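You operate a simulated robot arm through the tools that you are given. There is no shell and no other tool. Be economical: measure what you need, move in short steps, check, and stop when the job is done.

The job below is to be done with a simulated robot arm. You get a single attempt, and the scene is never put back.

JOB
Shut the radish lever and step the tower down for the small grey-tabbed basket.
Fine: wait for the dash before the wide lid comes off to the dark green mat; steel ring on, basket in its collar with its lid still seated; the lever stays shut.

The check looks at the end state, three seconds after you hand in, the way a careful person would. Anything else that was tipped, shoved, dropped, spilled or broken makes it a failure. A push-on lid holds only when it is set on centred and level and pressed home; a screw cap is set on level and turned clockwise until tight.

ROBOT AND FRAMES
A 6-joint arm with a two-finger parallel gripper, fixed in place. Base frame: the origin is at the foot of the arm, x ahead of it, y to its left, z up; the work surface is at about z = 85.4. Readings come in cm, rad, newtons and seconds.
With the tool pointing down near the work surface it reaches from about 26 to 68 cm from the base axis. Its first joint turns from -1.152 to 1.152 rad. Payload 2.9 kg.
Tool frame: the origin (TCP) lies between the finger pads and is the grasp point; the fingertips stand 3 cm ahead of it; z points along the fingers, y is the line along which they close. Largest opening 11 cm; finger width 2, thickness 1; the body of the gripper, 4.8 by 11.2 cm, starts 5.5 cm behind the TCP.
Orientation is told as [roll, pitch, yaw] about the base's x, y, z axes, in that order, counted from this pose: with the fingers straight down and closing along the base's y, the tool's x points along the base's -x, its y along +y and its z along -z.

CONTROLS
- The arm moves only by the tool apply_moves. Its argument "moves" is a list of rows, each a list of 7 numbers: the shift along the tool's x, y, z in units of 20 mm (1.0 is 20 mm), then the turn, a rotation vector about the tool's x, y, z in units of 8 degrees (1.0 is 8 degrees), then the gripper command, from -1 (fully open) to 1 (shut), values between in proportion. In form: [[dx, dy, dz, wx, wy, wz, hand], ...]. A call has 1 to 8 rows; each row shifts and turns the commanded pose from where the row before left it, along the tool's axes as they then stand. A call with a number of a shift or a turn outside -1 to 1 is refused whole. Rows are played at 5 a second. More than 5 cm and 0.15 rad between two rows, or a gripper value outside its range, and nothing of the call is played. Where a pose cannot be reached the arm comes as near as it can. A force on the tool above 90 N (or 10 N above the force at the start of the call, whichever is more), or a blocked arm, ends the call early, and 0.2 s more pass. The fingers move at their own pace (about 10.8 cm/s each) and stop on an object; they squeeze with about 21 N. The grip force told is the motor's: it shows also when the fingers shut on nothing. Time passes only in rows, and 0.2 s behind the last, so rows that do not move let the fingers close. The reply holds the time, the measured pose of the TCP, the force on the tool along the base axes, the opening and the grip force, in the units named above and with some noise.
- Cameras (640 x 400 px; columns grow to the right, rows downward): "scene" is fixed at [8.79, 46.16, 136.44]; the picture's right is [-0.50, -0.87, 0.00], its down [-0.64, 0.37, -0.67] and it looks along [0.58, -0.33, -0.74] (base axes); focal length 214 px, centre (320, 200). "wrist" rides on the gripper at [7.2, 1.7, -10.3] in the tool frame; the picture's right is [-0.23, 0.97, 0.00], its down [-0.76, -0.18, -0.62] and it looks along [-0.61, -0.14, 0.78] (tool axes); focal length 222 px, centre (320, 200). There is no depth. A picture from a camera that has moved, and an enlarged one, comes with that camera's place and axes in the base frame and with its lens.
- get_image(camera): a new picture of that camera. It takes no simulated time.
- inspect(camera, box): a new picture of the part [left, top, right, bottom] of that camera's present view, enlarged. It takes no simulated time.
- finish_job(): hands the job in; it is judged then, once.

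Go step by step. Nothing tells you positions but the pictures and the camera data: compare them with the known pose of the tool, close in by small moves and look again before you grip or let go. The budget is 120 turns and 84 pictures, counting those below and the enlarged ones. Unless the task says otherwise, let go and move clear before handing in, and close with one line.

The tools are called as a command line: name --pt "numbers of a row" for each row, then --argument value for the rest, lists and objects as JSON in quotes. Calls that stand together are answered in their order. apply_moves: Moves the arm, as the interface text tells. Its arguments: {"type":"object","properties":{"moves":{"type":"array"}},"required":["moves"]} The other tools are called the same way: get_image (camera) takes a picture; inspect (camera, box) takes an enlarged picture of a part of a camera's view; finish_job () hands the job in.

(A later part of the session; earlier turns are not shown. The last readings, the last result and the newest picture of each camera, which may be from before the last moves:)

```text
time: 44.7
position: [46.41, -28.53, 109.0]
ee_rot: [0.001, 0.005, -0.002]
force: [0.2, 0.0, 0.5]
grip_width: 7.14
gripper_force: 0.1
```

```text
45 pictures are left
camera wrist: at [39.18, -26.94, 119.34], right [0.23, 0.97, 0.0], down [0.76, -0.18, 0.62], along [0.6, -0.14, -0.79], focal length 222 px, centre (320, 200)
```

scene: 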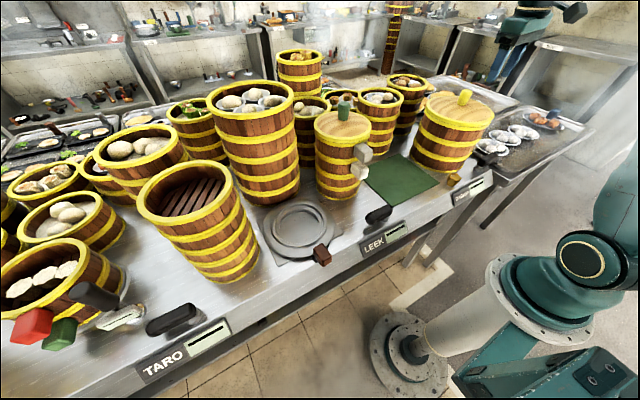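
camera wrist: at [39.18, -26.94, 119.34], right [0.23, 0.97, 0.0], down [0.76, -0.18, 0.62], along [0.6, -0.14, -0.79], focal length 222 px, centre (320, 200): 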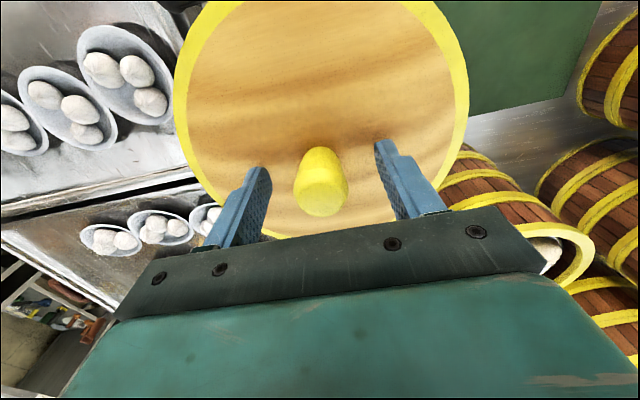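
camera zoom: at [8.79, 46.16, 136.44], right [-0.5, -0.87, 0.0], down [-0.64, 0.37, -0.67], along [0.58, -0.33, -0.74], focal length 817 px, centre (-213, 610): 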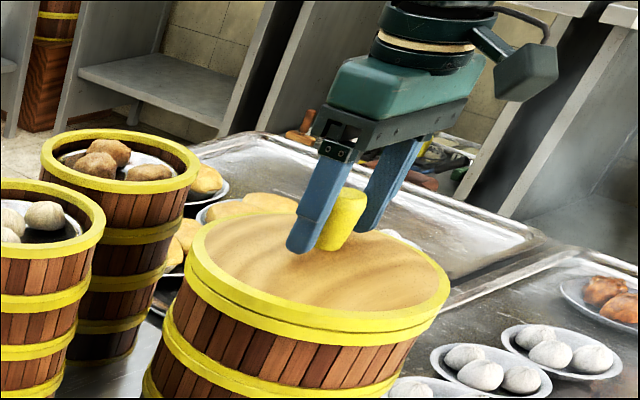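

The knob sits between the fingers. I close and check the grip.

apply_moves --pt "0 0 0 0 0 0 1" --pt "0 0 0 0 0 0 1" --pt "0 0 0 0 0 0 1"

apply_moves --pt "0 0 -0.2 0 0 0 1" --pt "0 0 -0.2 0 0 0 1" --pt "0 0 -0.3 0 0 0 1"

inspect --camera "scene" --box '[390, 40, 530, 145]'

```text
time: 45.5
position: [46.41, -28.51, 108.94]
ee_rot: [0.003, 0.004, -0.003]
force: [0.8, -0.1, 1.3]
grip_width: 3.03
gripper_force: 21.1
```

```text
time: 46.3
position: [46.33, -28.39, 110.29]
ee_rot: [0.002, 0.004, -0.001]
force: [0.0, 0.4, -1.2]
grip_width: 3.04
gripper_force: 21.1
```

```text
3.81 times, centred on (460, 92) of scene
camera zoom: at [8.79, 46.16, 136.45], right [-0.5, -0.87, 0.0], down [-0.64, 0.37, -0.67], along [0.58, -0.33, -0.74], focal length 817 px, centre (-213, 610)
```

zoom: 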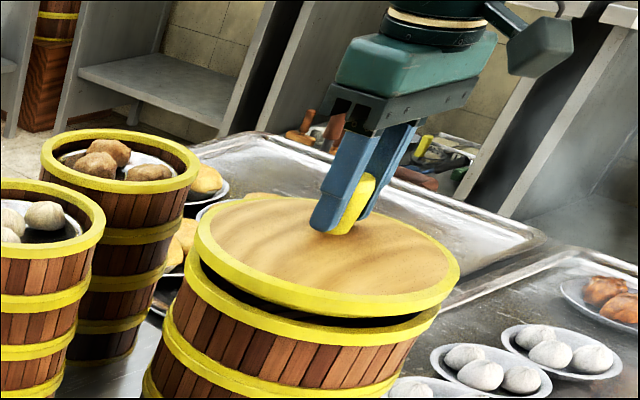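

The lid lifts cleanly. I raise it a little more and carry it level over the green mat.

apply_moves --pt "0.1 0 -0.5 0 0 0 1" --pt "0.2 0 -0.4 0 0 0 1" --pt "0.3 0.9 0 0 0 0 1" --pt "0.2 0.95 0 0 0 0 1" --pt "0.2 0.95 0 0 0 0 1" --pt "0.2 0.95 0 0 0 0 1" --pt "0.1 0.95 0 0 0 0 1" --pt "0 0.95 0 0 0 0 1"

apply_moves --pt "0 0.95 0 0 0 0 1" --pt "0 0.95 0 0 0 0 1" --pt "0 0.95 0 0 0 0 1" --pt "0 0.95 0 0 0 0 1" --pt "0 0.9 0 0 0 0 1" --pt "0 0.7 0 0 0 0 1" --pt "0 0 0 0 0 0 1"

get_image --camera "scene"

```text
time: 48.1
position: [43.76, -17.16, 112.14]
ee_rot: [0.001, 0.005, -0.002]
force: [0.2, 0.5, -2.2]
grip_width: 3.03
gripper_force: 20.7
```

```text
time: 49.7
position: [43.86, -6.37, 112.11]
ee_rot: [0.001, 0.004, -0.002]
force: [0.0, 0.2, -2.0]
grip_width: 3.0
gripper_force: 21.1
```

```text
43 pictures are left
```

scene: 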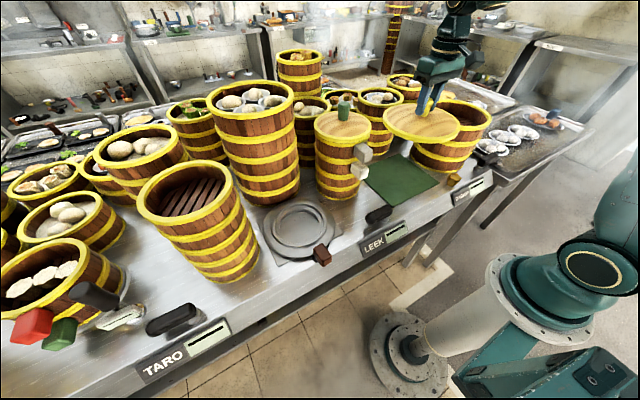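

The lid hangs level over the mat. I lower it, slowly at the end, feeling for contact.

apply_moves --pt "0 0.1 1 0 0 0 1" --pt "0 0.1 1 0 0 0 1" --pt "0 0 1 0 0 0 1" --pt "0 0 1 0 0 0 1" --pt "0 0 1 0 0 0 1" --pt "0 0 1 0 0 0 1" --pt "0 0 1 0 0 0 1" --pt "0 0 1 0 0 0 1"

apply_moves --pt "0 0 0.6 0 0 0 1" --pt "0 0 0.3 0 0 0 1" --pt "0 0 0.2 0 0 0 1" --pt "0 0 0.2 0 0 0 1"

inspect --camera "scene" --box '[330, 90, 490, 210]'

```text
time: 51.5
position: [43.7, -5.84, 96.0]
ee_rot: [0.002, 0.006, -0.001]
force: [0.2, 0.1, -1.6]
grip_width: 3.02
gripper_force: 20.7
```

```text
time: 52.5
position: [43.73, -5.91, 93.5]
ee_rot: [0.002, 0.004, -0.002]
force: [-0.4, -0.1, -0.6]
grip_width: 3.02
gripper_force: 20.6
```

```text
3.33 times, centred on (410, 150) of scene
camera zoom: at [8.79, 46.16, 136.44], right [-0.5, -0.87, 0.0], down [-0.64, 0.37, -0.67], along [0.58, -0.33, -0.74], focal length 715 px, centre (20, 367)
```

zoom: 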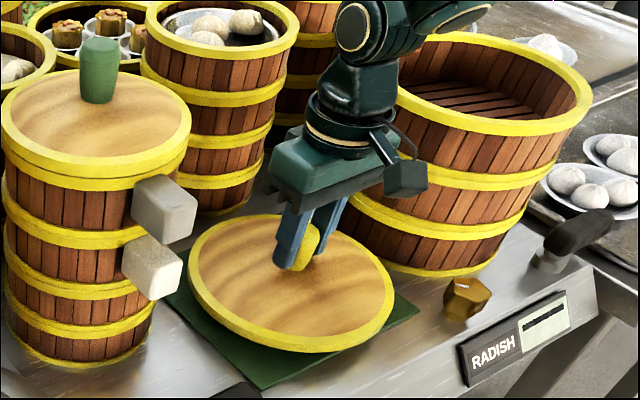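

apply_moves --pt "0 0 0.2 0 0 0 1" --pt "0 0 0.2 0 0 0 1" --pt "0 0 0.15 0 0 0 1" --pt "0 0 0.15 0 0 0 1" --pt "0 0 0.1 0 0 0 1"

```text
time: 53.7
position: [43.81, -5.9, 92.11]
ee_rot: [0.002, 0.002, -0.001]
force: [0.0, 4.5, 19.9]
grip_width: 3.08
gripper_force: 21.0
```

Contact on the mat (about 20 N). I release and rise.

apply_moves --pt "0 0 -0.1 0 0 0 1" --pt "0 0 0 0 0 0 0.1" --pt "0 0 0 0 0 0 -0.1" --pt "0 0 -0.5 0 0 0 -0.2" --pt "0 0 -1 0 0 0 -0.2" --pt "0 0 -1 0 0 0 -0.2" --pt "0 0 -1 0 0 0 -0.2" --pt "0 0 -1 0 0 0 -0.2"

inspect --camera "scene" --box '[330, 90, 490, 210]'

get_image --camera "wrist"

```text
time: 55.5
position: [43.8, -5.94, 101.24]
ee_rot: [0.003, 0.006, -0.004]
force: [-0.5, 0.2, 0.4]
grip_width: 6.59
gripper_force: 0.1
```

```text
3.33 times, centred on (410, 150) of scene
camera zoom: at [8.79, 46.16, 136.44], right [-0.5, -0.87, 0.0], down [-0.64, 0.37, -0.67], along [0.58, -0.33, -0.74], focal length 715 px, centre (20, 367)
```

zoom: 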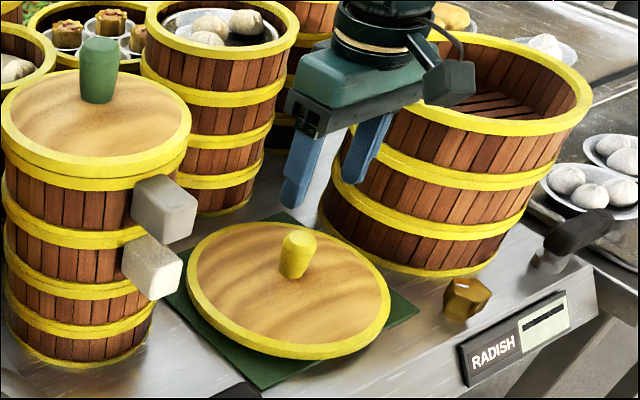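

```text
40 pictures are left
camera wrist: at [36.51, -4.31, 111.6], right [0.23, 0.97, 0.0], down [0.76, -0.18, 0.62], along [0.6, -0.14, -0.79], focal length 222 px, centre (320, 200)
```

wrist: 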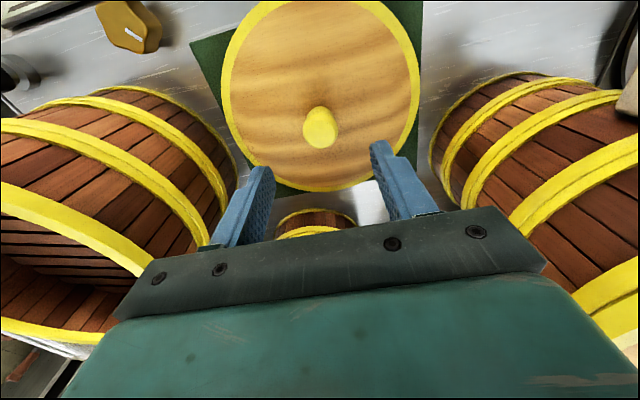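

The lid rests on the mat. Now to the steel ring by the leek station: I back out toward the front and travel to +y.

apply_moves --pt "1 0 -0.8 0 0 0 -0.2" --pt "1 0 -0.8 0 0 0 -0.2" --pt "1 0.5 0 0 0 0 -0.2" --pt "1 1 0 0 0 0 -0.2" --pt "1 1 0 0 0 0 -0.2" --pt "0.9 1 0 0 0 0 -0.2" --pt "0 1 0 0 0 0 -0.2" --pt "0 1 0 0 0 0 -0.2"

apply_moves --pt "0 1 0 0 0 0 -0.2" --pt "0 1 0 0 0 0 -0.2" --pt "0 1 0 0 0 0 -0.2" --pt "0 1 0 0 0 0 -0.2" --pt "0 1 0 0 0 0 -0.2" --pt "0 1 0 0 0 0 -0.2" --pt "0 1 0 0 0 0 -0.2" --pt "0 1 0 0 0 0 -0.2"

apply_moves --pt "0 1 0 0 0 0 -0.2" --pt "0 1 0 0 0 0 -0.2" --pt "0 1 0 0 0 0 -0.2" --pt "0 1 0 0 0 0 -0.2" --pt "0 1 0 0 0 0 -0.2"

get_image --camera "wrist"

```text
time: 57.3
position: [31.95, 4.89, 104.28]
ee_rot: [0.001, 0.006, -0.002]
force: [-0.5, 0.0, 0.4]
grip_width: 6.58
gripper_force: 0.0
```

```text
time: 59.1
position: [32.04, 20.91, 104.3]
ee_rot: [0.003, 0.006, -0.001]
force: [0.7, 0.8, 0.1]
grip_width: 6.6
gripper_force: 0.1
```

```text
time: 60.3
position: [32.08, 31.1, 104.38]
ee_rot: [0.002, 0.007, -0.001]
force: [-0.7, -0.5, 0.5]
grip_width: 6.58
gripper_force: 0.0
```

```text
39 pictures are left
camera wrist: at [24.79, 32.71, 114.92], right [0.23, 0.97, 0.0], down [0.76, -0.18, 0.62], along [0.6, -0.14, -0.79], focal length 222 px, centre (320, 200)
```

wrist: 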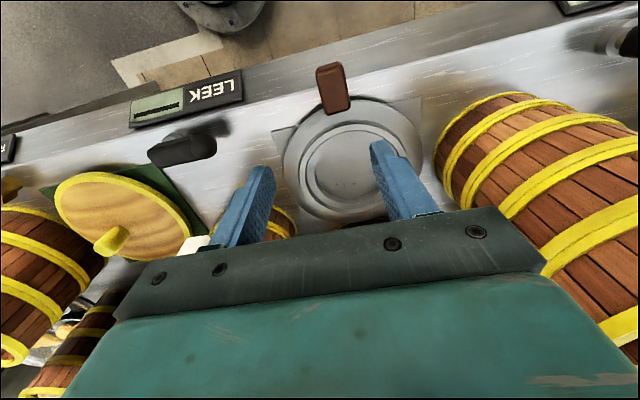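

inspect --camera "wrist" --box '[260, 40, 450, 230]'

inspect --camera "scene" --box '[255, 190, 355, 275]'

```text
2.11 times, centred on (355, 135) of wrist
camera zoom: at [24.79, 32.71, 114.92], right [0.23, 0.97, 0.0], down [0.76, -0.18, 0.62], along [0.6, -0.14, -0.79], focal length 468 px, centre (246, 337)
```

zoom: 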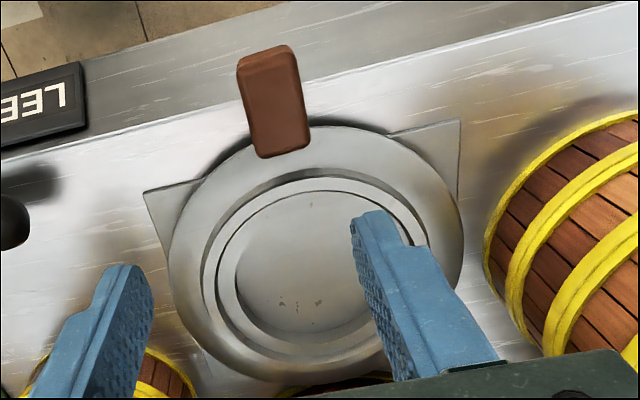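

```text
4.71 times, centred on (305, 232) of scene
camera zoom: at [8.79, 46.16, 136.44], right [-0.5, -0.87, 0.0], down [-0.64, 0.37, -0.67], along [0.58, -0.33, -0.74], focal length 1009 px, centre (391, 47)
```

zoom: 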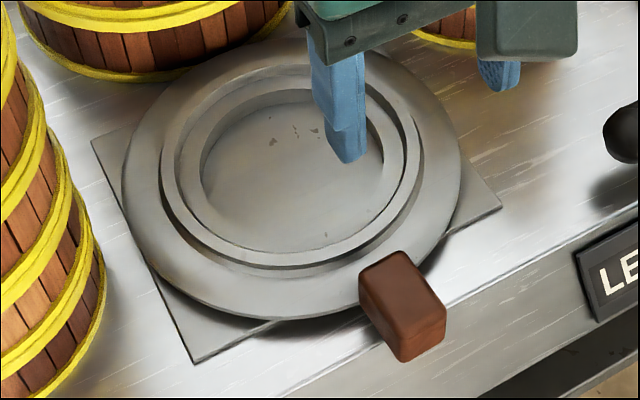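

The brown tab is about 2.8 cm wide at (30.5,33,~87.5), with the ring centre about (41.8,33.8). I go down over the tab.

apply_moves --pt "0.45 0.48 0.9 0 0 0 0" --pt "0.45 0.48 0.9 0 0 0 0" --pt "0 0 1 0 0 0 0" --pt "0 0 1 0 0 0 0" --pt "0 0 1 0 0 0 0" --pt "0 0 1 0 0 0 0"

get_image --camera "wrist"

inspect --camera "scene" --box '[255, 190, 355, 275]'

```text
time: 61.7
position: [30.09, 32.87, 92.83]
ee_rot: [0.001, 0.006, 0.001]
force: [-0.3, -1.1, 0.6]
grip_width: 5.49
gripper_force: 0.1
```

```text
36 pictures are left
camera wrist: at [22.84, 34.62, 103.25], right [0.23, 0.97, 0.0], down [0.76, -0.18, 0.62], along [0.6, -0.14, -0.79], focal length 222 px, centre (320, 200)
```

wrist: 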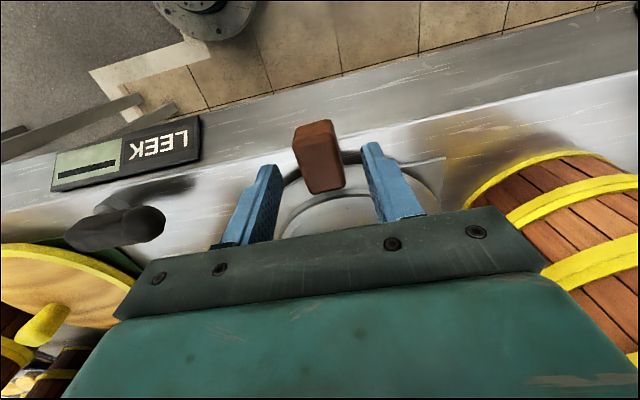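

```text
4.71 times, centred on (305, 232) of scene
camera zoom: at [8.79, 46.16, 136.44], right [-0.5, -0.87, 0.0], down [-0.64, 0.37, -0.67], along [0.58, -0.33, -0.74], focal length 1009 px, centre (391, 47)
```

zoom: 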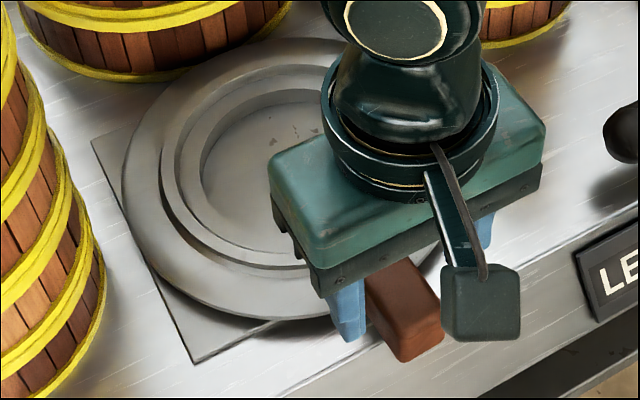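

Aligned. I descend the last bit and close on the tab.

apply_moves --pt "-0.1 0 0.8 0 0 0 0" --pt "0 0 0.7 0 0 0 0" --pt "0 0 0.3 0 0 0 0" --pt "0 0 0 0 0 0 0.5" --pt "0 0 0 0 0 0 1" --pt "0 0 0 0 0 0 1" --pt "0 0 0 0 0 0 1"

apply_moves --pt "0 0 -0.3 0 0 0 1" --pt "0 0 -0.3 0 0 0 1" --pt "0 0 -0.4 0 0 0 1" --pt "0 0 0 0 0 0 1"

inspect --camera "scene" --box '[255, 190, 355, 275]'

```text
time: 63.3
position: [30.36, 32.92, 89.27]
ee_rot: [0.001, 0.006, -0.002]
force: [0.5, 1.5, 0.8]
grip_width: 3.0
gripper_force: 20.8
```

```text
time: 64.3
position: [30.48, 32.91, 91.24]
ee_rot: [0.002, 0.005, -0.002]
force: [0.3, -0.7, -3.8]
grip_width: 3.01
gripper_force: 20.8
```

```text
4.71 times, centred on (305, 232) of scene
camera zoom: at [8.79, 46.17, 136.44], right [-0.5, -0.87, 0.0], down [-0.64, 0.37, -0.67], along [0.58, -0.33, -0.74], focal length 1009 px, centre (391, 47)
```

zoom: 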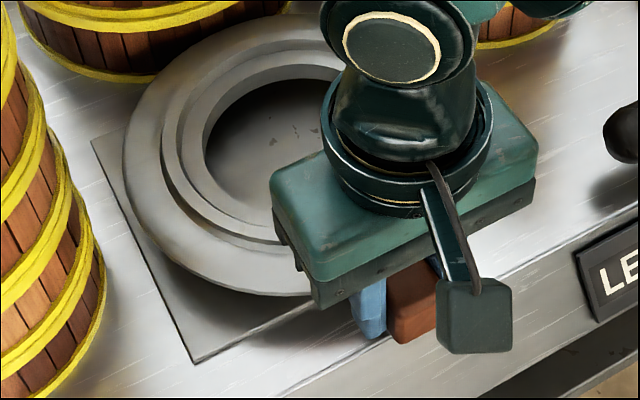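

The ring lifts (about 0.4 kg) and stays level. I pull it toward me away from the neighbouring towers and raise it.

apply_moves --pt "0.5 0 -0.4 0 0 0 1" --pt "0.6 0 -0.5 0 0 0 1" --pt "0.5 0 -0.8 0 0 0 1" --pt "0 0 -0.9 0 0 0 1" --pt "0 0 -0.9 0 0 0 1" --pt "0 0 -0.9 0 0 0 1" --pt "0 0 -0.9 0 0 0 1" --pt "0 0 -0.9 0 0 0 1"

apply_moves --pt "0 0 -0.9 0 0 0 1" --pt "0 0 -0.9 0 0 0 1" --pt "0 0 -0.9 0 0 0 1" --pt "0 0 -0.9 0 0 0 1" --pt "0 -0.5 -0.9 0 0 0 1" --pt "-0.3 -0.8 -0.8 0 0 0 1" --pt "-0.3 -0.8 -0.8 0 0 0 1"

get_image --camera "scene"

get_image --camera "wrist"

```text
time: 66.1
position: [27.26, 33.03, 103.7]
ee_rot: [0.002, 0.005, -0.002]
force: [-0.6, -0.8, -2.0]
grip_width: 2.95
gripper_force: 20.9
```

```text
time: 67.7
position: [28.35, 28.79, 115.86]
ee_rot: [0.002, 0.005, -0.002]
force: [1.2, -0.3, -2.2]
grip_width: 2.99
gripper_force: 20.8
```

```text
33 pictures are left
```

scene: 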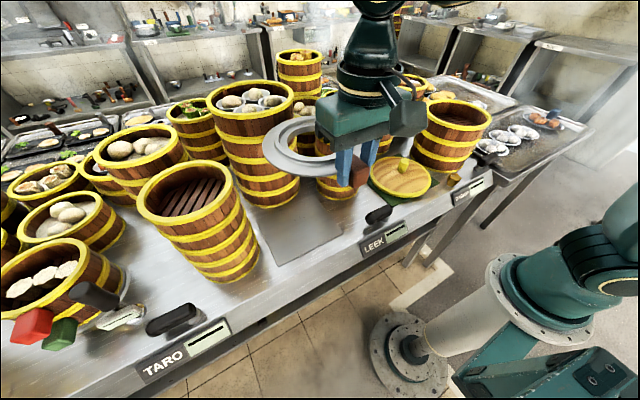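

```text
32 pictures are left
camera wrist: at [21.16, 30.37, 126.34], right [0.23, 0.97, 0.0], down [0.76, -0.18, 0.62], along [0.6, -0.14, -0.79], focal length 222 px, centre (320, 200)
```

wrist: 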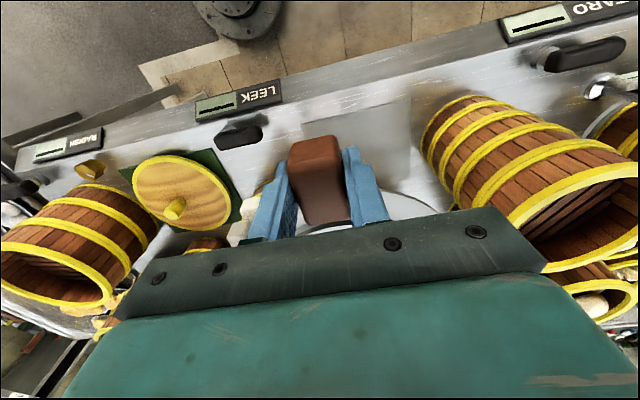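

The ring hangs level. I rise to clear the small stack's knob, then carry it across.

apply_moves --pt "0 0 -1 0 0 0 1" --pt "0 0 -1 0 0 0 1" --pt "0 -0.3 -1 0 0 0 1" --pt "0 -0.8 -0.2 0 0 0 1" --pt "0 -0.9 0 0 0 0 1" --pt "0 -0.9 0 0 0 0 1" --pt "0 -0.9 0 0 0 0 1" --pt "0 -0.9 0 0 0 0 1"

inspect --camera "scene" --box '[240, 20, 480, 210]'

```text
time: 69.5
position: [28.52, 19.38, 122.18]
ee_rot: [0.001, 0.007, 0.0]
force: [-0.1, -0.1, -3.4]
grip_width: 2.99
gripper_force: 20.7
```

```text
2.11 times, centred on (360, 115) of scene
camera zoom: at [8.79, 46.17, 136.45], right [-0.5, -0.87, 0.0], down [-0.64, 0.37, -0.67], along [0.58, -0.33, -0.74], focal length 452 px, centre (236, 379)
```

zoom: 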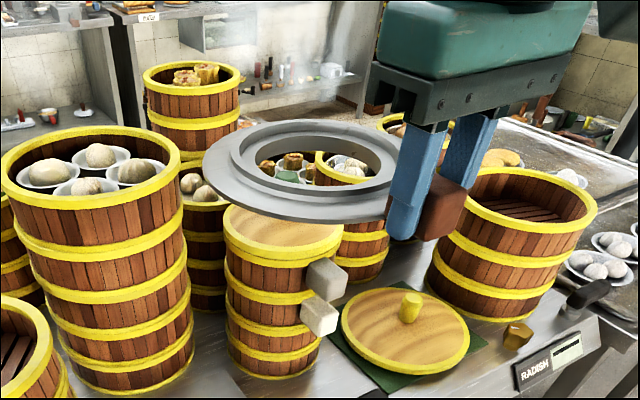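

apply_moves --pt "0 -0.9 0 0 0 0 1" --pt "0 -0.9 0 0 0 0 1" --pt "0 -0.9 0 0 0 0 1" --pt "0 -0.9 0 0 0 0 1" --pt "0 -0.9 0 0 0 0 1" --pt "0 -0.9 0 0 0 0 1" --pt "0 -0.9 0 0 0 0 1" --pt "0 -0.9 0 0 0 0 1"

apply_moves --pt "0 -0.9 0 0 0 0 1" --pt "0 -0.9 0 0 0 0 1" --pt "0 -0.9 0 0 0 0 1" --pt "0 -0.9 0 0 0 0 1" --pt "0 -0.9 0 0 0 0 1" --pt "0 -0.9 0.3 0 0 0 1" --pt "0 -0.9 0.7 0 0 0 1" --pt "-0.3 -0.9 0.7 0 0 0 1"

apply_moves --pt "-0.6 -0.9 0.7 0 0 0 1" --pt "-0.7 -0.9 0.7 0 0 0 1" --pt "-0.7 -0.9 0.6 0 0 0 1" --pt "-0.7 -0.9 0.5 0 0 0 1" --pt "-0.4 -0.9 0.3 0 0 0 1" --pt "0 -0.9 0 0 0 0 1" --pt "0 -0.9 0 0 0 0 1" --pt "0 -0.9 0 0 0 0 1"

get_image --camera "scene"

get_image --camera "wrist"

```text
time: 71.3
position: [28.57, 4.97, 122.19]
ee_rot: [0.003, 0.006, -0.002]
force: [0.4, -0.6, -3.5]
grip_width: 2.98
gripper_force: 21.3
```

```text
time: 73.1
position: [29.0, -9.39, 118.71]
ee_rot: [0.001, 0.006, -0.003]
force: [-0.3, -0.1, -3.8]
grip_width: 2.98
gripper_force: 21.0
```

```text
time: 74.9
position: [35.33, -23.9, 113.21]
ee_rot: [0.0, 0.006, -0.001]
force: [0.0, 0.0, -3.5]
grip_width: 2.97
gripper_force: 21.4
```

```text
30 pictures are left
```

scene: 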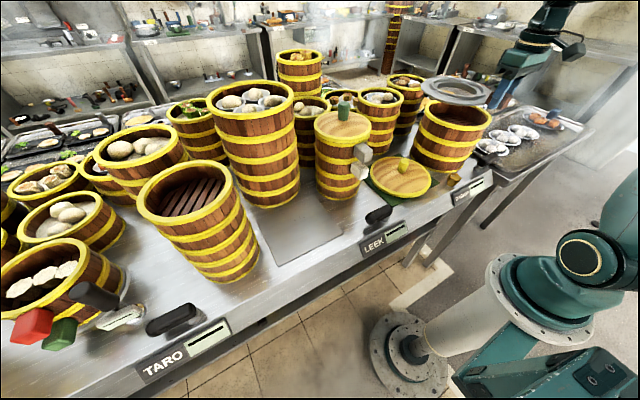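

```text
29 pictures are left
camera wrist: at [27.93, -22.29, 123.63], right [0.23, 0.97, 0.0], down [0.76, -0.18, 0.62], along [0.6, -0.14, -0.79], focal length 222 px, centre (320, 200)
```

wrist: 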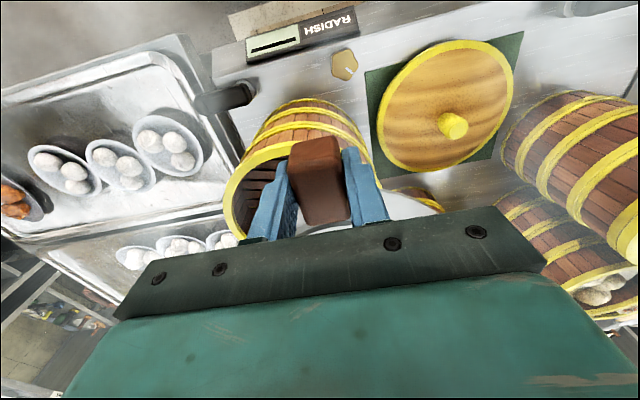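

inspect --camera "scene" --box '[400, 60, 520, 180]'

```text
3.33 times, centred on (460, 120) of scene
camera zoom: at [8.79, 46.16, 136.45], right [-0.5, -0.87, 0.0], down [-0.64, 0.37, -0.67], along [0.58, -0.33, -0.74], focal length 715 px, centre (-147, 467)
```

zoom: 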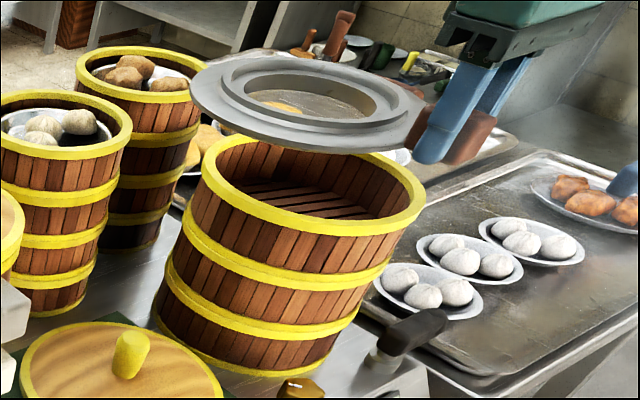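

Rim centre is about (46.0,-28.7,102.3); ring centre is about (11.4,0.8) off the TCP. I align and lower to just above the rim.

apply_moves --pt "0.1 -0.7 0 0 0 0 1" --pt "0.1 -0.7 0 0 0 0 1" --pt "0.1 -0.7 0.5 0 0 0 1" --pt "0.05 -0.7 0.5 0 0 0 1" --pt "0 0 0.7 0 0 0 1" --pt "0 0 0.7 0 0 0 1" --pt "0 0 0.2 0 0 0 1"

inspect --camera "scene" --box '[400, 60, 520, 180]'

get_image --camera "wrist"

```text
time: 76.5
position: [34.42, -29.44, 107.92]
ee_rot: [0.002, 0.006, -0.001]
force: [0.3, -0.3, -2.6]
grip_width: 2.99
gripper_force: 21.3
```

```text
3.33 times, centred on (460, 120) of scene
camera zoom: at [8.8, 46.16, 136.45], right [-0.5, -0.87, 0.0], down [-0.64, 0.37, -0.67], along [0.58, -0.33, -0.74], focal length 715 px, centre (-147, 467)
```

zoom: 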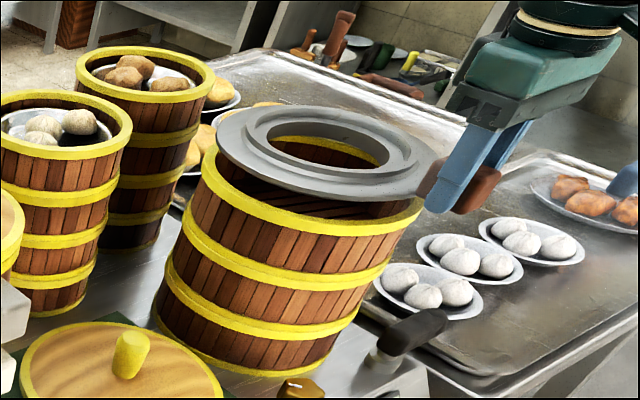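

```text
26 pictures are left
camera wrist: at [27.16, -27.81, 118.35], right [0.23, 0.97, 0.0], down [0.76, -0.18, 0.62], along [0.6, -0.14, -0.79], focal length 222 px, centre (320, 200)
```

wrist: 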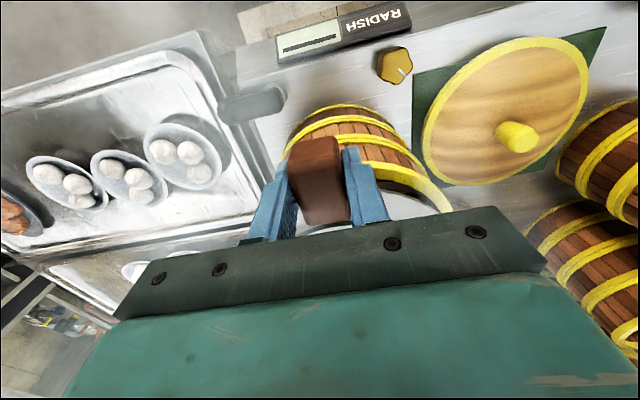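

inspect --camera "wrist" --box '[260, 90, 460, 230]'

```text
2.86 times, centred on (360, 160) of wrist
camera zoom: at [27.16, -27.81, 118.35], right [0.23, 0.97, 0.0], down [0.76, -0.18, 0.62], along [0.6, -0.14, -0.79], focal length 635 px, centre (206, 314)
```

zoom: 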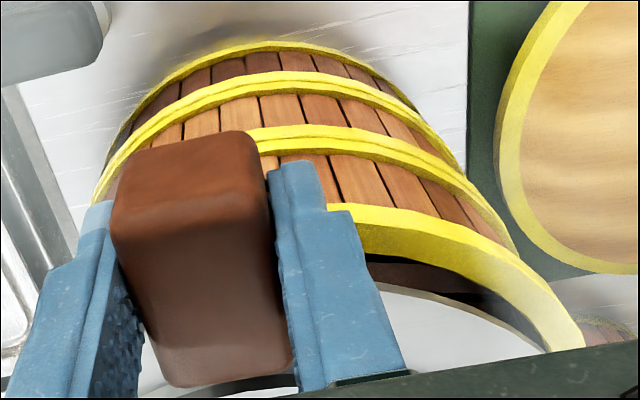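

The ring looks nearly concentric, perhaps 0.5 cm too far back. I nudge it and lower gently.

apply_moves --pt "0.17 0.17 0.2 0 0 0 1" --pt "0 0 0.2 0 0 0 1" --pt "0 0 0.2 0 0 0 1" --pt "0 0 0.15 0 0 0 1" --pt "0 0 0 0 0 0 1"

inspect --camera "scene" --box '[400, 60, 520, 180]'

inspect --camera "wrist" --box '[260, 90, 460, 230]'

```text
time: 77.7
position: [34.05, -29.02, 106.4]
ee_rot: [0.001, 0.003, 0.0]
force: [0.6, 2.0, -0.8]
grip_width: 2.99
gripper_force: 20.7
```

```text
3.33 times, centred on (460, 120) of scene
camera zoom: at [8.79, 46.17, 136.44], right [-0.5, -0.87, 0.0], down [-0.64, 0.37, -0.67], along [0.58, -0.33, -0.74], focal length 715 px, centre (-147, 467)
```

zoom: 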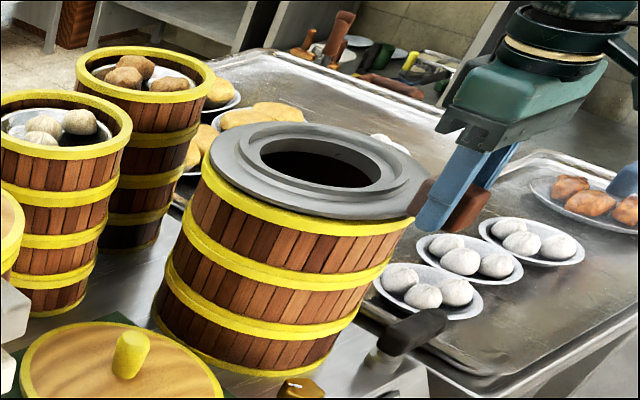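

```text
2.86 times, centred on (360, 160) of wrist
camera zoom: at [26.85, -27.42, 116.82], right [0.23, 0.97, 0.0], down [0.76, -0.18, 0.62], along [0.6, -0.14, -0.78], focal length 635 px, centre (206, 314)
```

zoom: 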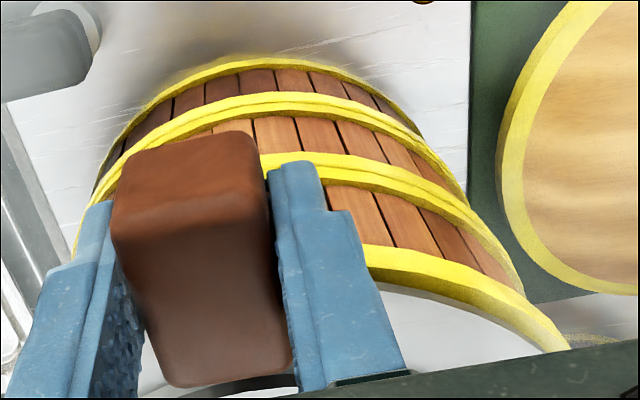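

apply_moves --pt "0 0 0.1 0 0 0 1" --pt "0 0 0.1 0 0 0 1" --pt "0 0 0.1 0 0 0 1" --pt "0 0 0 0 0 0 1"

inspect --camera "scene" --box '[400, 60, 520, 180]'

```text
time: 78.7
position: [34.18, -28.91, 105.87]
ee_rot: [-0.001, 0.004, -0.001]
force: [-3.2, 9.5, 15.6]
grip_width: 3.02
gripper_force: 21.1
```

```text
3.33 times, centred on (460, 120) of scene
camera zoom: at [8.76, 46.21, 136.43], right [-0.5, -0.87, 0.0], down [-0.64, 0.37, -0.67], along [0.58, -0.33, -0.74], focal length 715 px, centre (-147, 467)
```

zoom: 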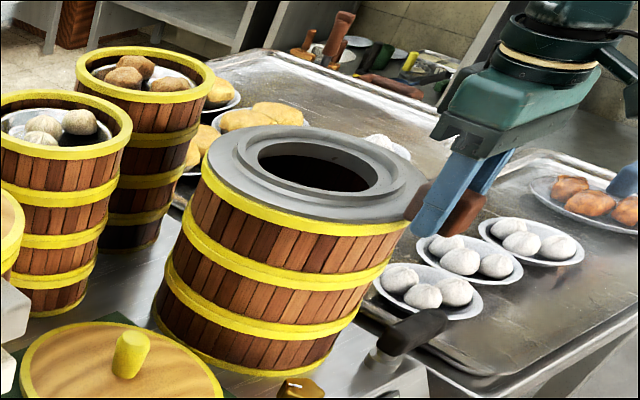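

The ring is seating (15 N down, slight sideways push). I relax toward the push, then release the tab.

apply_moves --pt "0.03 0.1 0 0 0 0 1" --pt "0 0 0 0 0 0 1"

apply_moves --pt "0 0 0 0 0 0 0.3" --pt "0 0 0 0 0 0 0" --pt "0 0 -0.5 0 0 0 0" --pt "0.5 0 -1 0 0 0 0" --pt "0.5 0 -1 0 0 0 0" --pt "0.5 0 0 0 0 0 0"

inspect --camera "scene" --box '[400, 60, 520, 180]'

get_image --camera "wrist"

```text
time: 79.3
position: [34.04, -28.93, 105.84]
ee_rot: [-0.001, 0.001, -0.002]
force: [6.3, -1.2, 10.3]
grip_width: 3.0
gripper_force: 21.3
```

```text
time: 80.7
position: [30.94, -28.85, 110.84]
ee_rot: [0.003, 0.004, -0.002]
force: [0.1, -0.1, 0.2]
grip_width: 5.49
gripper_force: 0.1
```

```text
3.33 times, centred on (460, 120) of scene
camera zoom: at [8.79, 46.17, 136.44], right [-0.5, -0.87, 0.0], down [-0.64, 0.37, -0.67], along [0.58, -0.33, -0.74], focal length 715 px, centre (-147, 467)
```

zoom: 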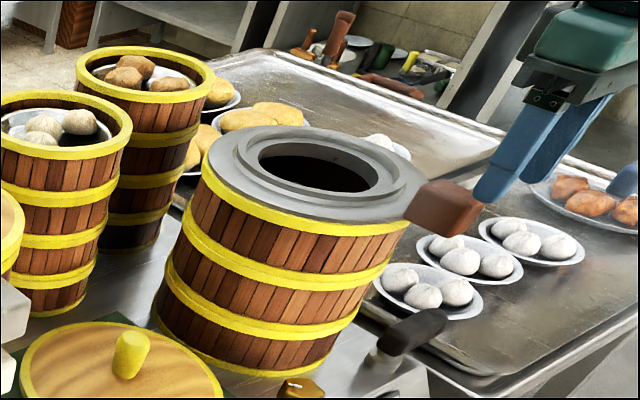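

```text
20 pictures are left
camera wrist: at [23.76, -27.24, 121.31], right [0.23, 0.97, 0.0], down [0.76, -0.18, 0.62], along [0.6, -0.14, -0.79], focal length 222 px, centre (320, 200)
```

wrist: 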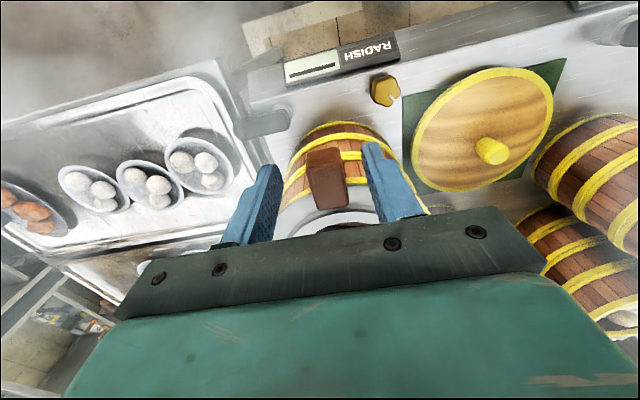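

The ring sits level and centred on the tower. Now I travel to the small lidded stack to look at its grey tab.

apply_moves --pt "0 1 0 0 0 0 0" --pt "0 1 0 0 0 0 0" --pt "0 1 0 0 0 0 0" --pt "0 1 0 0 0 0 0" --pt "0 1 0 0 0 0 0" --pt "0 1 0 0 0 0 0" --pt "0 1 0 0 0 0 0" --pt "0 1 0 0 0 0 0"

apply_moves --pt "0 1 0 0 0 0 0" --pt "0 1 0 0 0 0 0" --pt "0 1 0 0 0 0 0" --pt "0 1 0 0 0 0 0" --pt "0 1 0 0 0 0 0" --pt "0 1 0 0 0 0 0" --pt "0 1 0 0 0 0 0" --pt "0 1 0 0 0 0 0"

apply_moves --pt "0 1 0 0 0 0 0" --pt "0 1 0 0 0 0 0" --pt "0 1 0 0 0 0 0"

get_image --camera "wrist"

```text
time: 82.5
position: [31.16, -12.96, 110.95]
ee_rot: [0.003, 0.006, -0.003]
force: [-0.1, -0.1, 0.4]
grip_width: 5.51
gripper_force: 0.0
```

```text
time: 84.3
position: [31.02, 3.26, 110.71]
ee_rot: [0.003, 0.004, -0.001]
force: [0.1, -0.1, -0.8]
grip_width: 5.51
gripper_force: 0.1
```

```text
time: 85.1
position: [30.99, 9.05, 110.91]
ee_rot: [0.003, 0.005, -0.002]
force: [-0.9, 0.6, 0.0]
grip_width: 5.5
gripper_force: 0.0
```

```text
19 pictures are left
camera wrist: at [23.83, 10.73, 121.35], right [0.23, 0.97, 0.0], down [0.76, -0.18, 0.62], along [0.6, -0.14, -0.79], focal length 222 px, centre (320, 200)
```

wrist: 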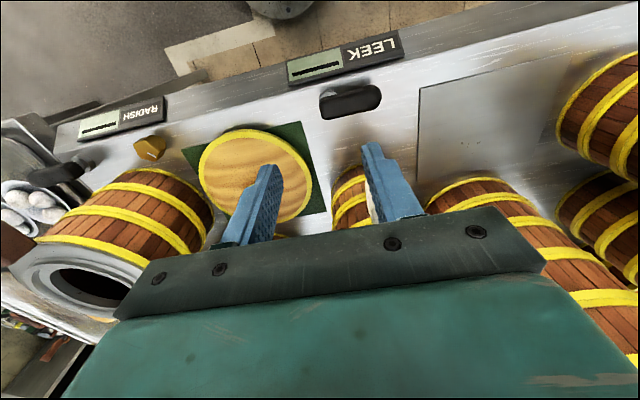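

Combining views, the grey tab is about 3 cm wide, pointing toward -x, centred near (42.5,14.2,104). I move above it.

apply_moves --pt "0 0.9 -0.8 0 0 0 0" --pt "-0.5 0.9 0 0 0 0 0" --pt "-0.9 0.75 0 0 0 0 0" --pt "-1 0 0 0 0 0 0" --pt "-1 0 0 0 0 0 0" --pt "-1 0 0 0 0 0 0" --pt "-0.9 0 0 0 0 0 0" --pt "0 0 0 0 0 0 0"

inspect --camera "scene" --box '[300, 80, 420, 200]'

get_image --camera "wrist"

```text
time: 86.9
position: [41.71, 14.15, 112.41]
ee_rot: [0.0, 0.006, -0.004]
force: [-0.5, 0.9, 0.5]
grip_width: 5.51
gripper_force: 0.0
```

```text
3.33 times, centred on (360, 140) of scene
camera zoom: at [8.79, 46.16, 136.44], right [-0.5, -0.87, 0.0], down [-0.64, 0.37, -0.67], along [0.58, -0.33, -0.74], focal length 715 px, centre (187, 400)
```

zoom: 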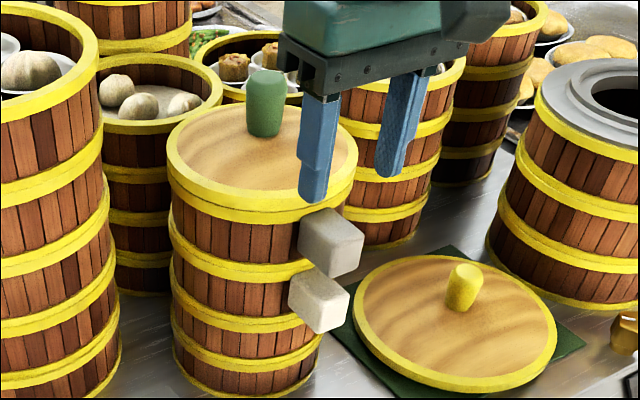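

```text
17 pictures are left
camera wrist: at [34.49, 15.78, 122.86], right [0.23, 0.97, 0.0], down [0.76, -0.18, 0.62], along [0.6, -0.14, -0.79], focal length 222 px, centre (320, 200)
```

wrist: 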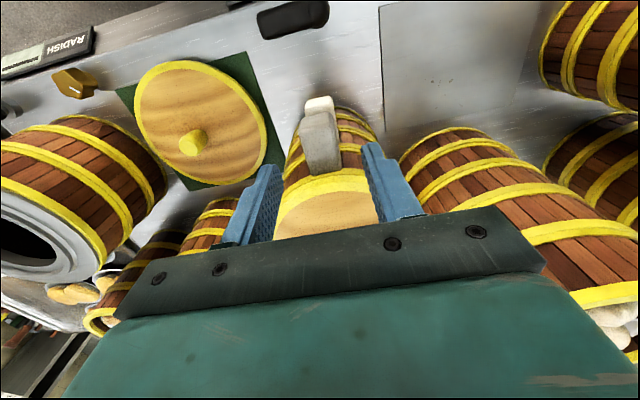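

The tab is right below, between the fingers. I descend and close on it.

apply_moves --pt "0 0 1 0 0 0 0" --pt "0 0 1 0 0 0 0" --pt "0 0 1 0 0 0 0" --pt "0 0 0.9 0 0 0 0" --pt "0 0 0 0 0 0 0.5" --pt "0 0 0 0 0 0 1" --pt "0 0 0 0 0 0 1" --pt "0 0 0 0 0 0 1"

inspect --camera "scene" --box '[300, 80, 420, 200]'

```text
time: 88.7
position: [41.61, 14.1, 104.42]
ee_rot: [0.002, 0.004, -0.001]
force: [1.3, -1.8, 1.1]
grip_width: 2.99
gripper_force: 21.1
```

```text
3.33 times, centred on (360, 140) of scene
camera zoom: at [8.79, 46.16, 136.45], right [-0.5, -0.87, 0.0], down [-0.64, 0.37, -0.67], along [0.58, -0.33, -0.74], focal length 715 px, centre (187, 400)
```

zoom: 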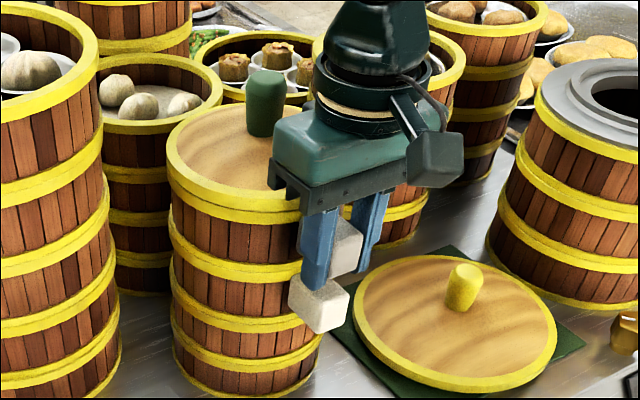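

Gripped at 3.0 cm. I lift slowly and check that only the lidded basket comes up, level.

apply_moves --pt "0 0 -0.15 0 0 0 1" --pt "0 0 -0.2 0 0 0 1" --pt "0 0 -0.25 0 0 0 1" --pt "0 0 -0.3 0 0 0 1" --pt "0 0 -0.3 0 0 0 1" --pt "0 0 0 0 0 0 1"

inspect --camera "scene" --box '[300, 80, 420, 200]'

```text
time: 90.1
position: [41.68, 14.13, 106.98]
ee_rot: [0.001, 0.005, -0.001]
force: [0.6, 0.0, -3.1]
grip_width: 2.98
gripper_force: 20.7
```

```text
3.33 times, centred on (360, 140) of scene
camera zoom: at [8.79, 46.17, 136.44], right [-0.5, -0.87, 0.0], down [-0.64, 0.37, -0.67], along [0.58, -0.33, -0.74], focal length 715 px, centre (187, 400)
```

zoom: 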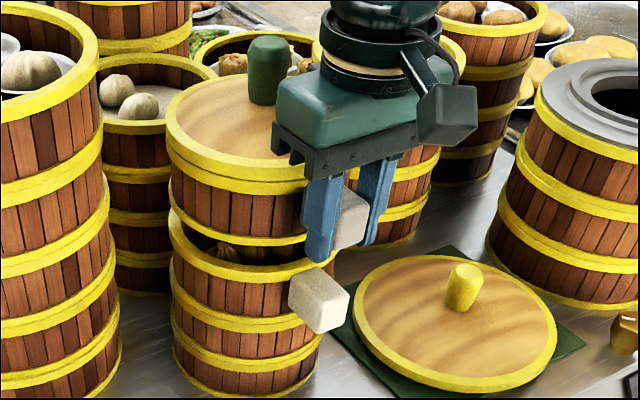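

Only the lidded basket came up, level. I raise it further, draw it toward me, and carry it to the ring.

apply_moves --pt "0 0 -0.6 0 0 0 1" --pt "0 0 -0.8 0 0 0 1" --pt "0 0 -0.8 0 0 0 1" --pt "0 0 -0.8 0 0 0 1" --pt "0.6 0 -0.5 0 0 0 1" --pt "0.8 0 0 0 0 0 1" --pt "0.8 0 0 0 0 0 1" --pt "0.8 -0.3 0 0 0 0 1"

apply_moves --pt "0.5 -0.6 0 0 0 0 1" --pt "0.3 -0.9 0 0 0 0 1" --pt "0 -0.9 0 0 0 0 1" --pt "0 -0.9 0 0 0 0 1" --pt "0 -0.9 0 0 0 0 1" --pt "0 -0.9 0 0 0 0 1" --pt "0 -0.9 0 0 0 0 1" --pt "0 -0.9 0 0 0 0 1"

apply_moves --pt "0 -0.9 0 0 0 0 1" --pt "0 -0.9 0 0 0 0 1" --pt "0 -0.9 0 0 0 0 1" --pt "0 -0.9 0 0 0 0 1" --pt "0 -0.9 0 0 0 0 1" --pt "0 -0.9 0 0 0 0 1" --pt "0 -0.9 0 0 0 0 1" --pt "0 -0.9 0 0 0 0 1"

inspect --camera "scene" --box '[380, 40, 520, 180]'

```text
time: 91.9
position: [35.78, 13.57, 114.14]
ee_rot: [0.002, 0.005, -0.001]
force: [-0.9, 0.0, -3.2]
grip_width: 2.99
gripper_force: 20.8
```

```text
time: 93.7
position: [34.22, -0.31, 114.06]
ee_rot: [0.004, 0.005, 0.0]
force: [0.1, 0.4, -2.3]
grip_width: 2.98
gripper_force: 21.2
```

```text
time: 95.5
position: [33.98, -14.84, 113.98]
ee_rot: [0.003, 0.004, -0.001]
force: [-1.0, -0.4, -2.4]
grip_width: 2.98
gripper_force: 20.9
```

```text
2.86 times, centred on (450, 110) of scene
camera zoom: at [8.79, 46.16, 136.45], right [-0.5, -0.87, 0.0], down [-0.64, 0.37, -0.67], along [0.58, -0.33, -0.74], focal length 613 px, centre (-51, 457)
```

zoom: 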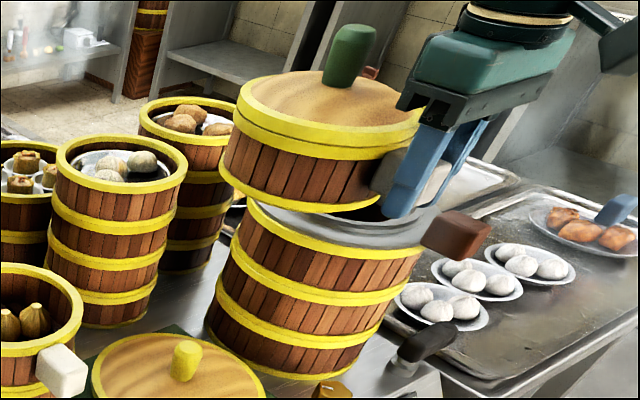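

The basket is travelling well. To keep fingers clear of the ring's own tab, I yaw it by 35° and move it over the collar.

apply_moves --pt "0 0 0 0 0 0.7 1" --pt "0 0 0 0 0 0.75 1" --pt "0 0 0 0 0 0.75 1" --pt "0 0 0 0 0 0.75 1" --pt "0 0 0 0 0 0.75 1" --pt "0 0 0 0 0 0.675 1"

apply_moves --pt "-0.62 -0.36 0 0 0 0 1" --pt "-0.62 -0.36 0 0 0 0 1" --pt "-0.62 -0.36 0 0 0 0 1" --pt "-0.62 -0.36 0 0 0 0 1" --pt "-0.62 -0.36 0 0 0 0 1" --pt "-0.6 -0.35 0 0 0 0 1" --pt "0 0 0 0 0 0 1"

inspect --camera "scene" --box '[390, 40, 530, 160]'

get_image --camera "wrist"

```text
time: 96.9
position: [34.1, -14.81, 113.96]
ee_rot: [-0.001, 0.005, -0.615]
force: [-0.7, -0.1, -2.8]
grip_width: 2.96
gripper_force: 21.1
```

```text
time: 98.5
position: [37.63, -22.55, 113.96]
ee_rot: [-0.002, 0.005, -0.611]
force: [0.6, 0.6, -2.3]
grip_width: 2.98
gripper_force: 21.3
```

```text
3.33 times, centred on (460, 100) of scene
camera zoom: at [8.8, 46.16, 136.45], right [-0.5, -0.87, 0.0], down [-0.64, 0.37, -0.67], along [0.58, -0.33, -0.74], focal length 715 px, centre (-147, 533)
```

zoom: 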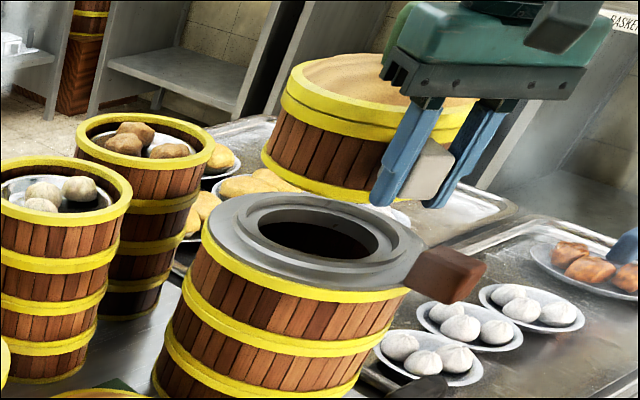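

```text
12 pictures are left
camera wrist: at [32.77, -17.01, 124.38], right [0.75, 0.67, 0.0], down [0.52, -0.58, 0.62], along [0.41, -0.46, -0.78], focal length 222 px, centre (320, 200)
```

wrist: 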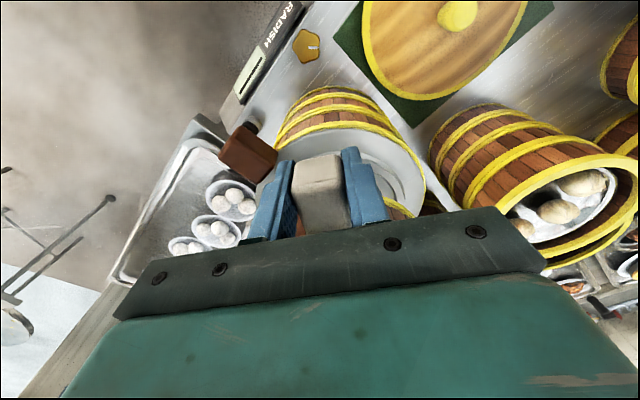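

The basket is nearly concentric; it needs about 0.5 cm sideways. I shift and lower it close to the collar, then check.

apply_moves --pt "0 -0.27 0.3 0 0 0 1" --pt "0 0 0.5 0 0 0 1" --pt "0 0 0.5 0 0 0 1" --pt "0 0 0.2 0 0 0 1" --pt "0 0 0 0 0 0 1"

inspect --camera "scene" --box '[400, 60, 510, 140]'

inspect --camera "wrist" --box '[230, 80, 450, 230]'

```text
time: 99.7
position: [37.33, -22.81, 111.13]
ee_rot: [-0.003, 0.004, -0.612]
force: [-1.3, 0.0, -2.2]
grip_width: 2.98
gripper_force: 21.1
```

```text
5.00 times, centred on (455, 100) of scene
camera zoom: at [8.79, 46.16, 136.45], right [-0.5, -0.87, 0.0], down [-0.64, 0.37, -0.67], along [0.58, -0.33, -0.74], focal length 1072 px, centre (-355, 700)
```

zoom: 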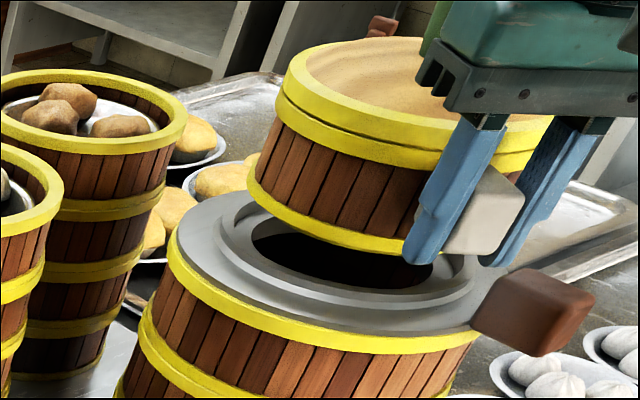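

```text
2.67 times, centred on (340, 155) of wrist
camera zoom: at [32.34, -17.38, 121.44], right [0.75, 0.67, 0.0], down [0.52, -0.58, 0.62], along [0.41, -0.46, -0.78], focal length 592 px, centre (267, 320)
```

zoom: 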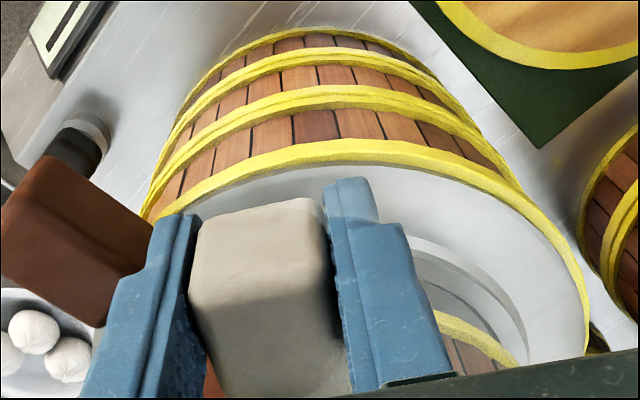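

Positions agree within a few millimetres. I lower gently and watch the forces.

apply_moves --pt "0 0 0.15 0 0 0 1" --pt "0 0 0.15 0 0 0 1" --pt "0 0 0.1 0 0 0 1" --pt "0 0 0 0 0 0 1"

apply_moves --pt "0 0 0.1 0 0 0 1" --pt "0 0 0.1 0 0 0 1" --pt "0 0 0 0 0 0 1"

```text
time: 100.7
position: [37.31, -22.97, 110.27]
ee_rot: [-0.001, 0.006, -0.613]
force: [0.4, -0.3, -2.7]
grip_width: 2.97
gripper_force: 21.1
```

```text
time: 101.5
position: [37.34, -22.87, 109.68]
ee_rot: [-0.001, 0.006, -0.611]
force: [-0.2, 0.2, -2.9]
grip_width: 3.0
gripper_force: 20.8
```

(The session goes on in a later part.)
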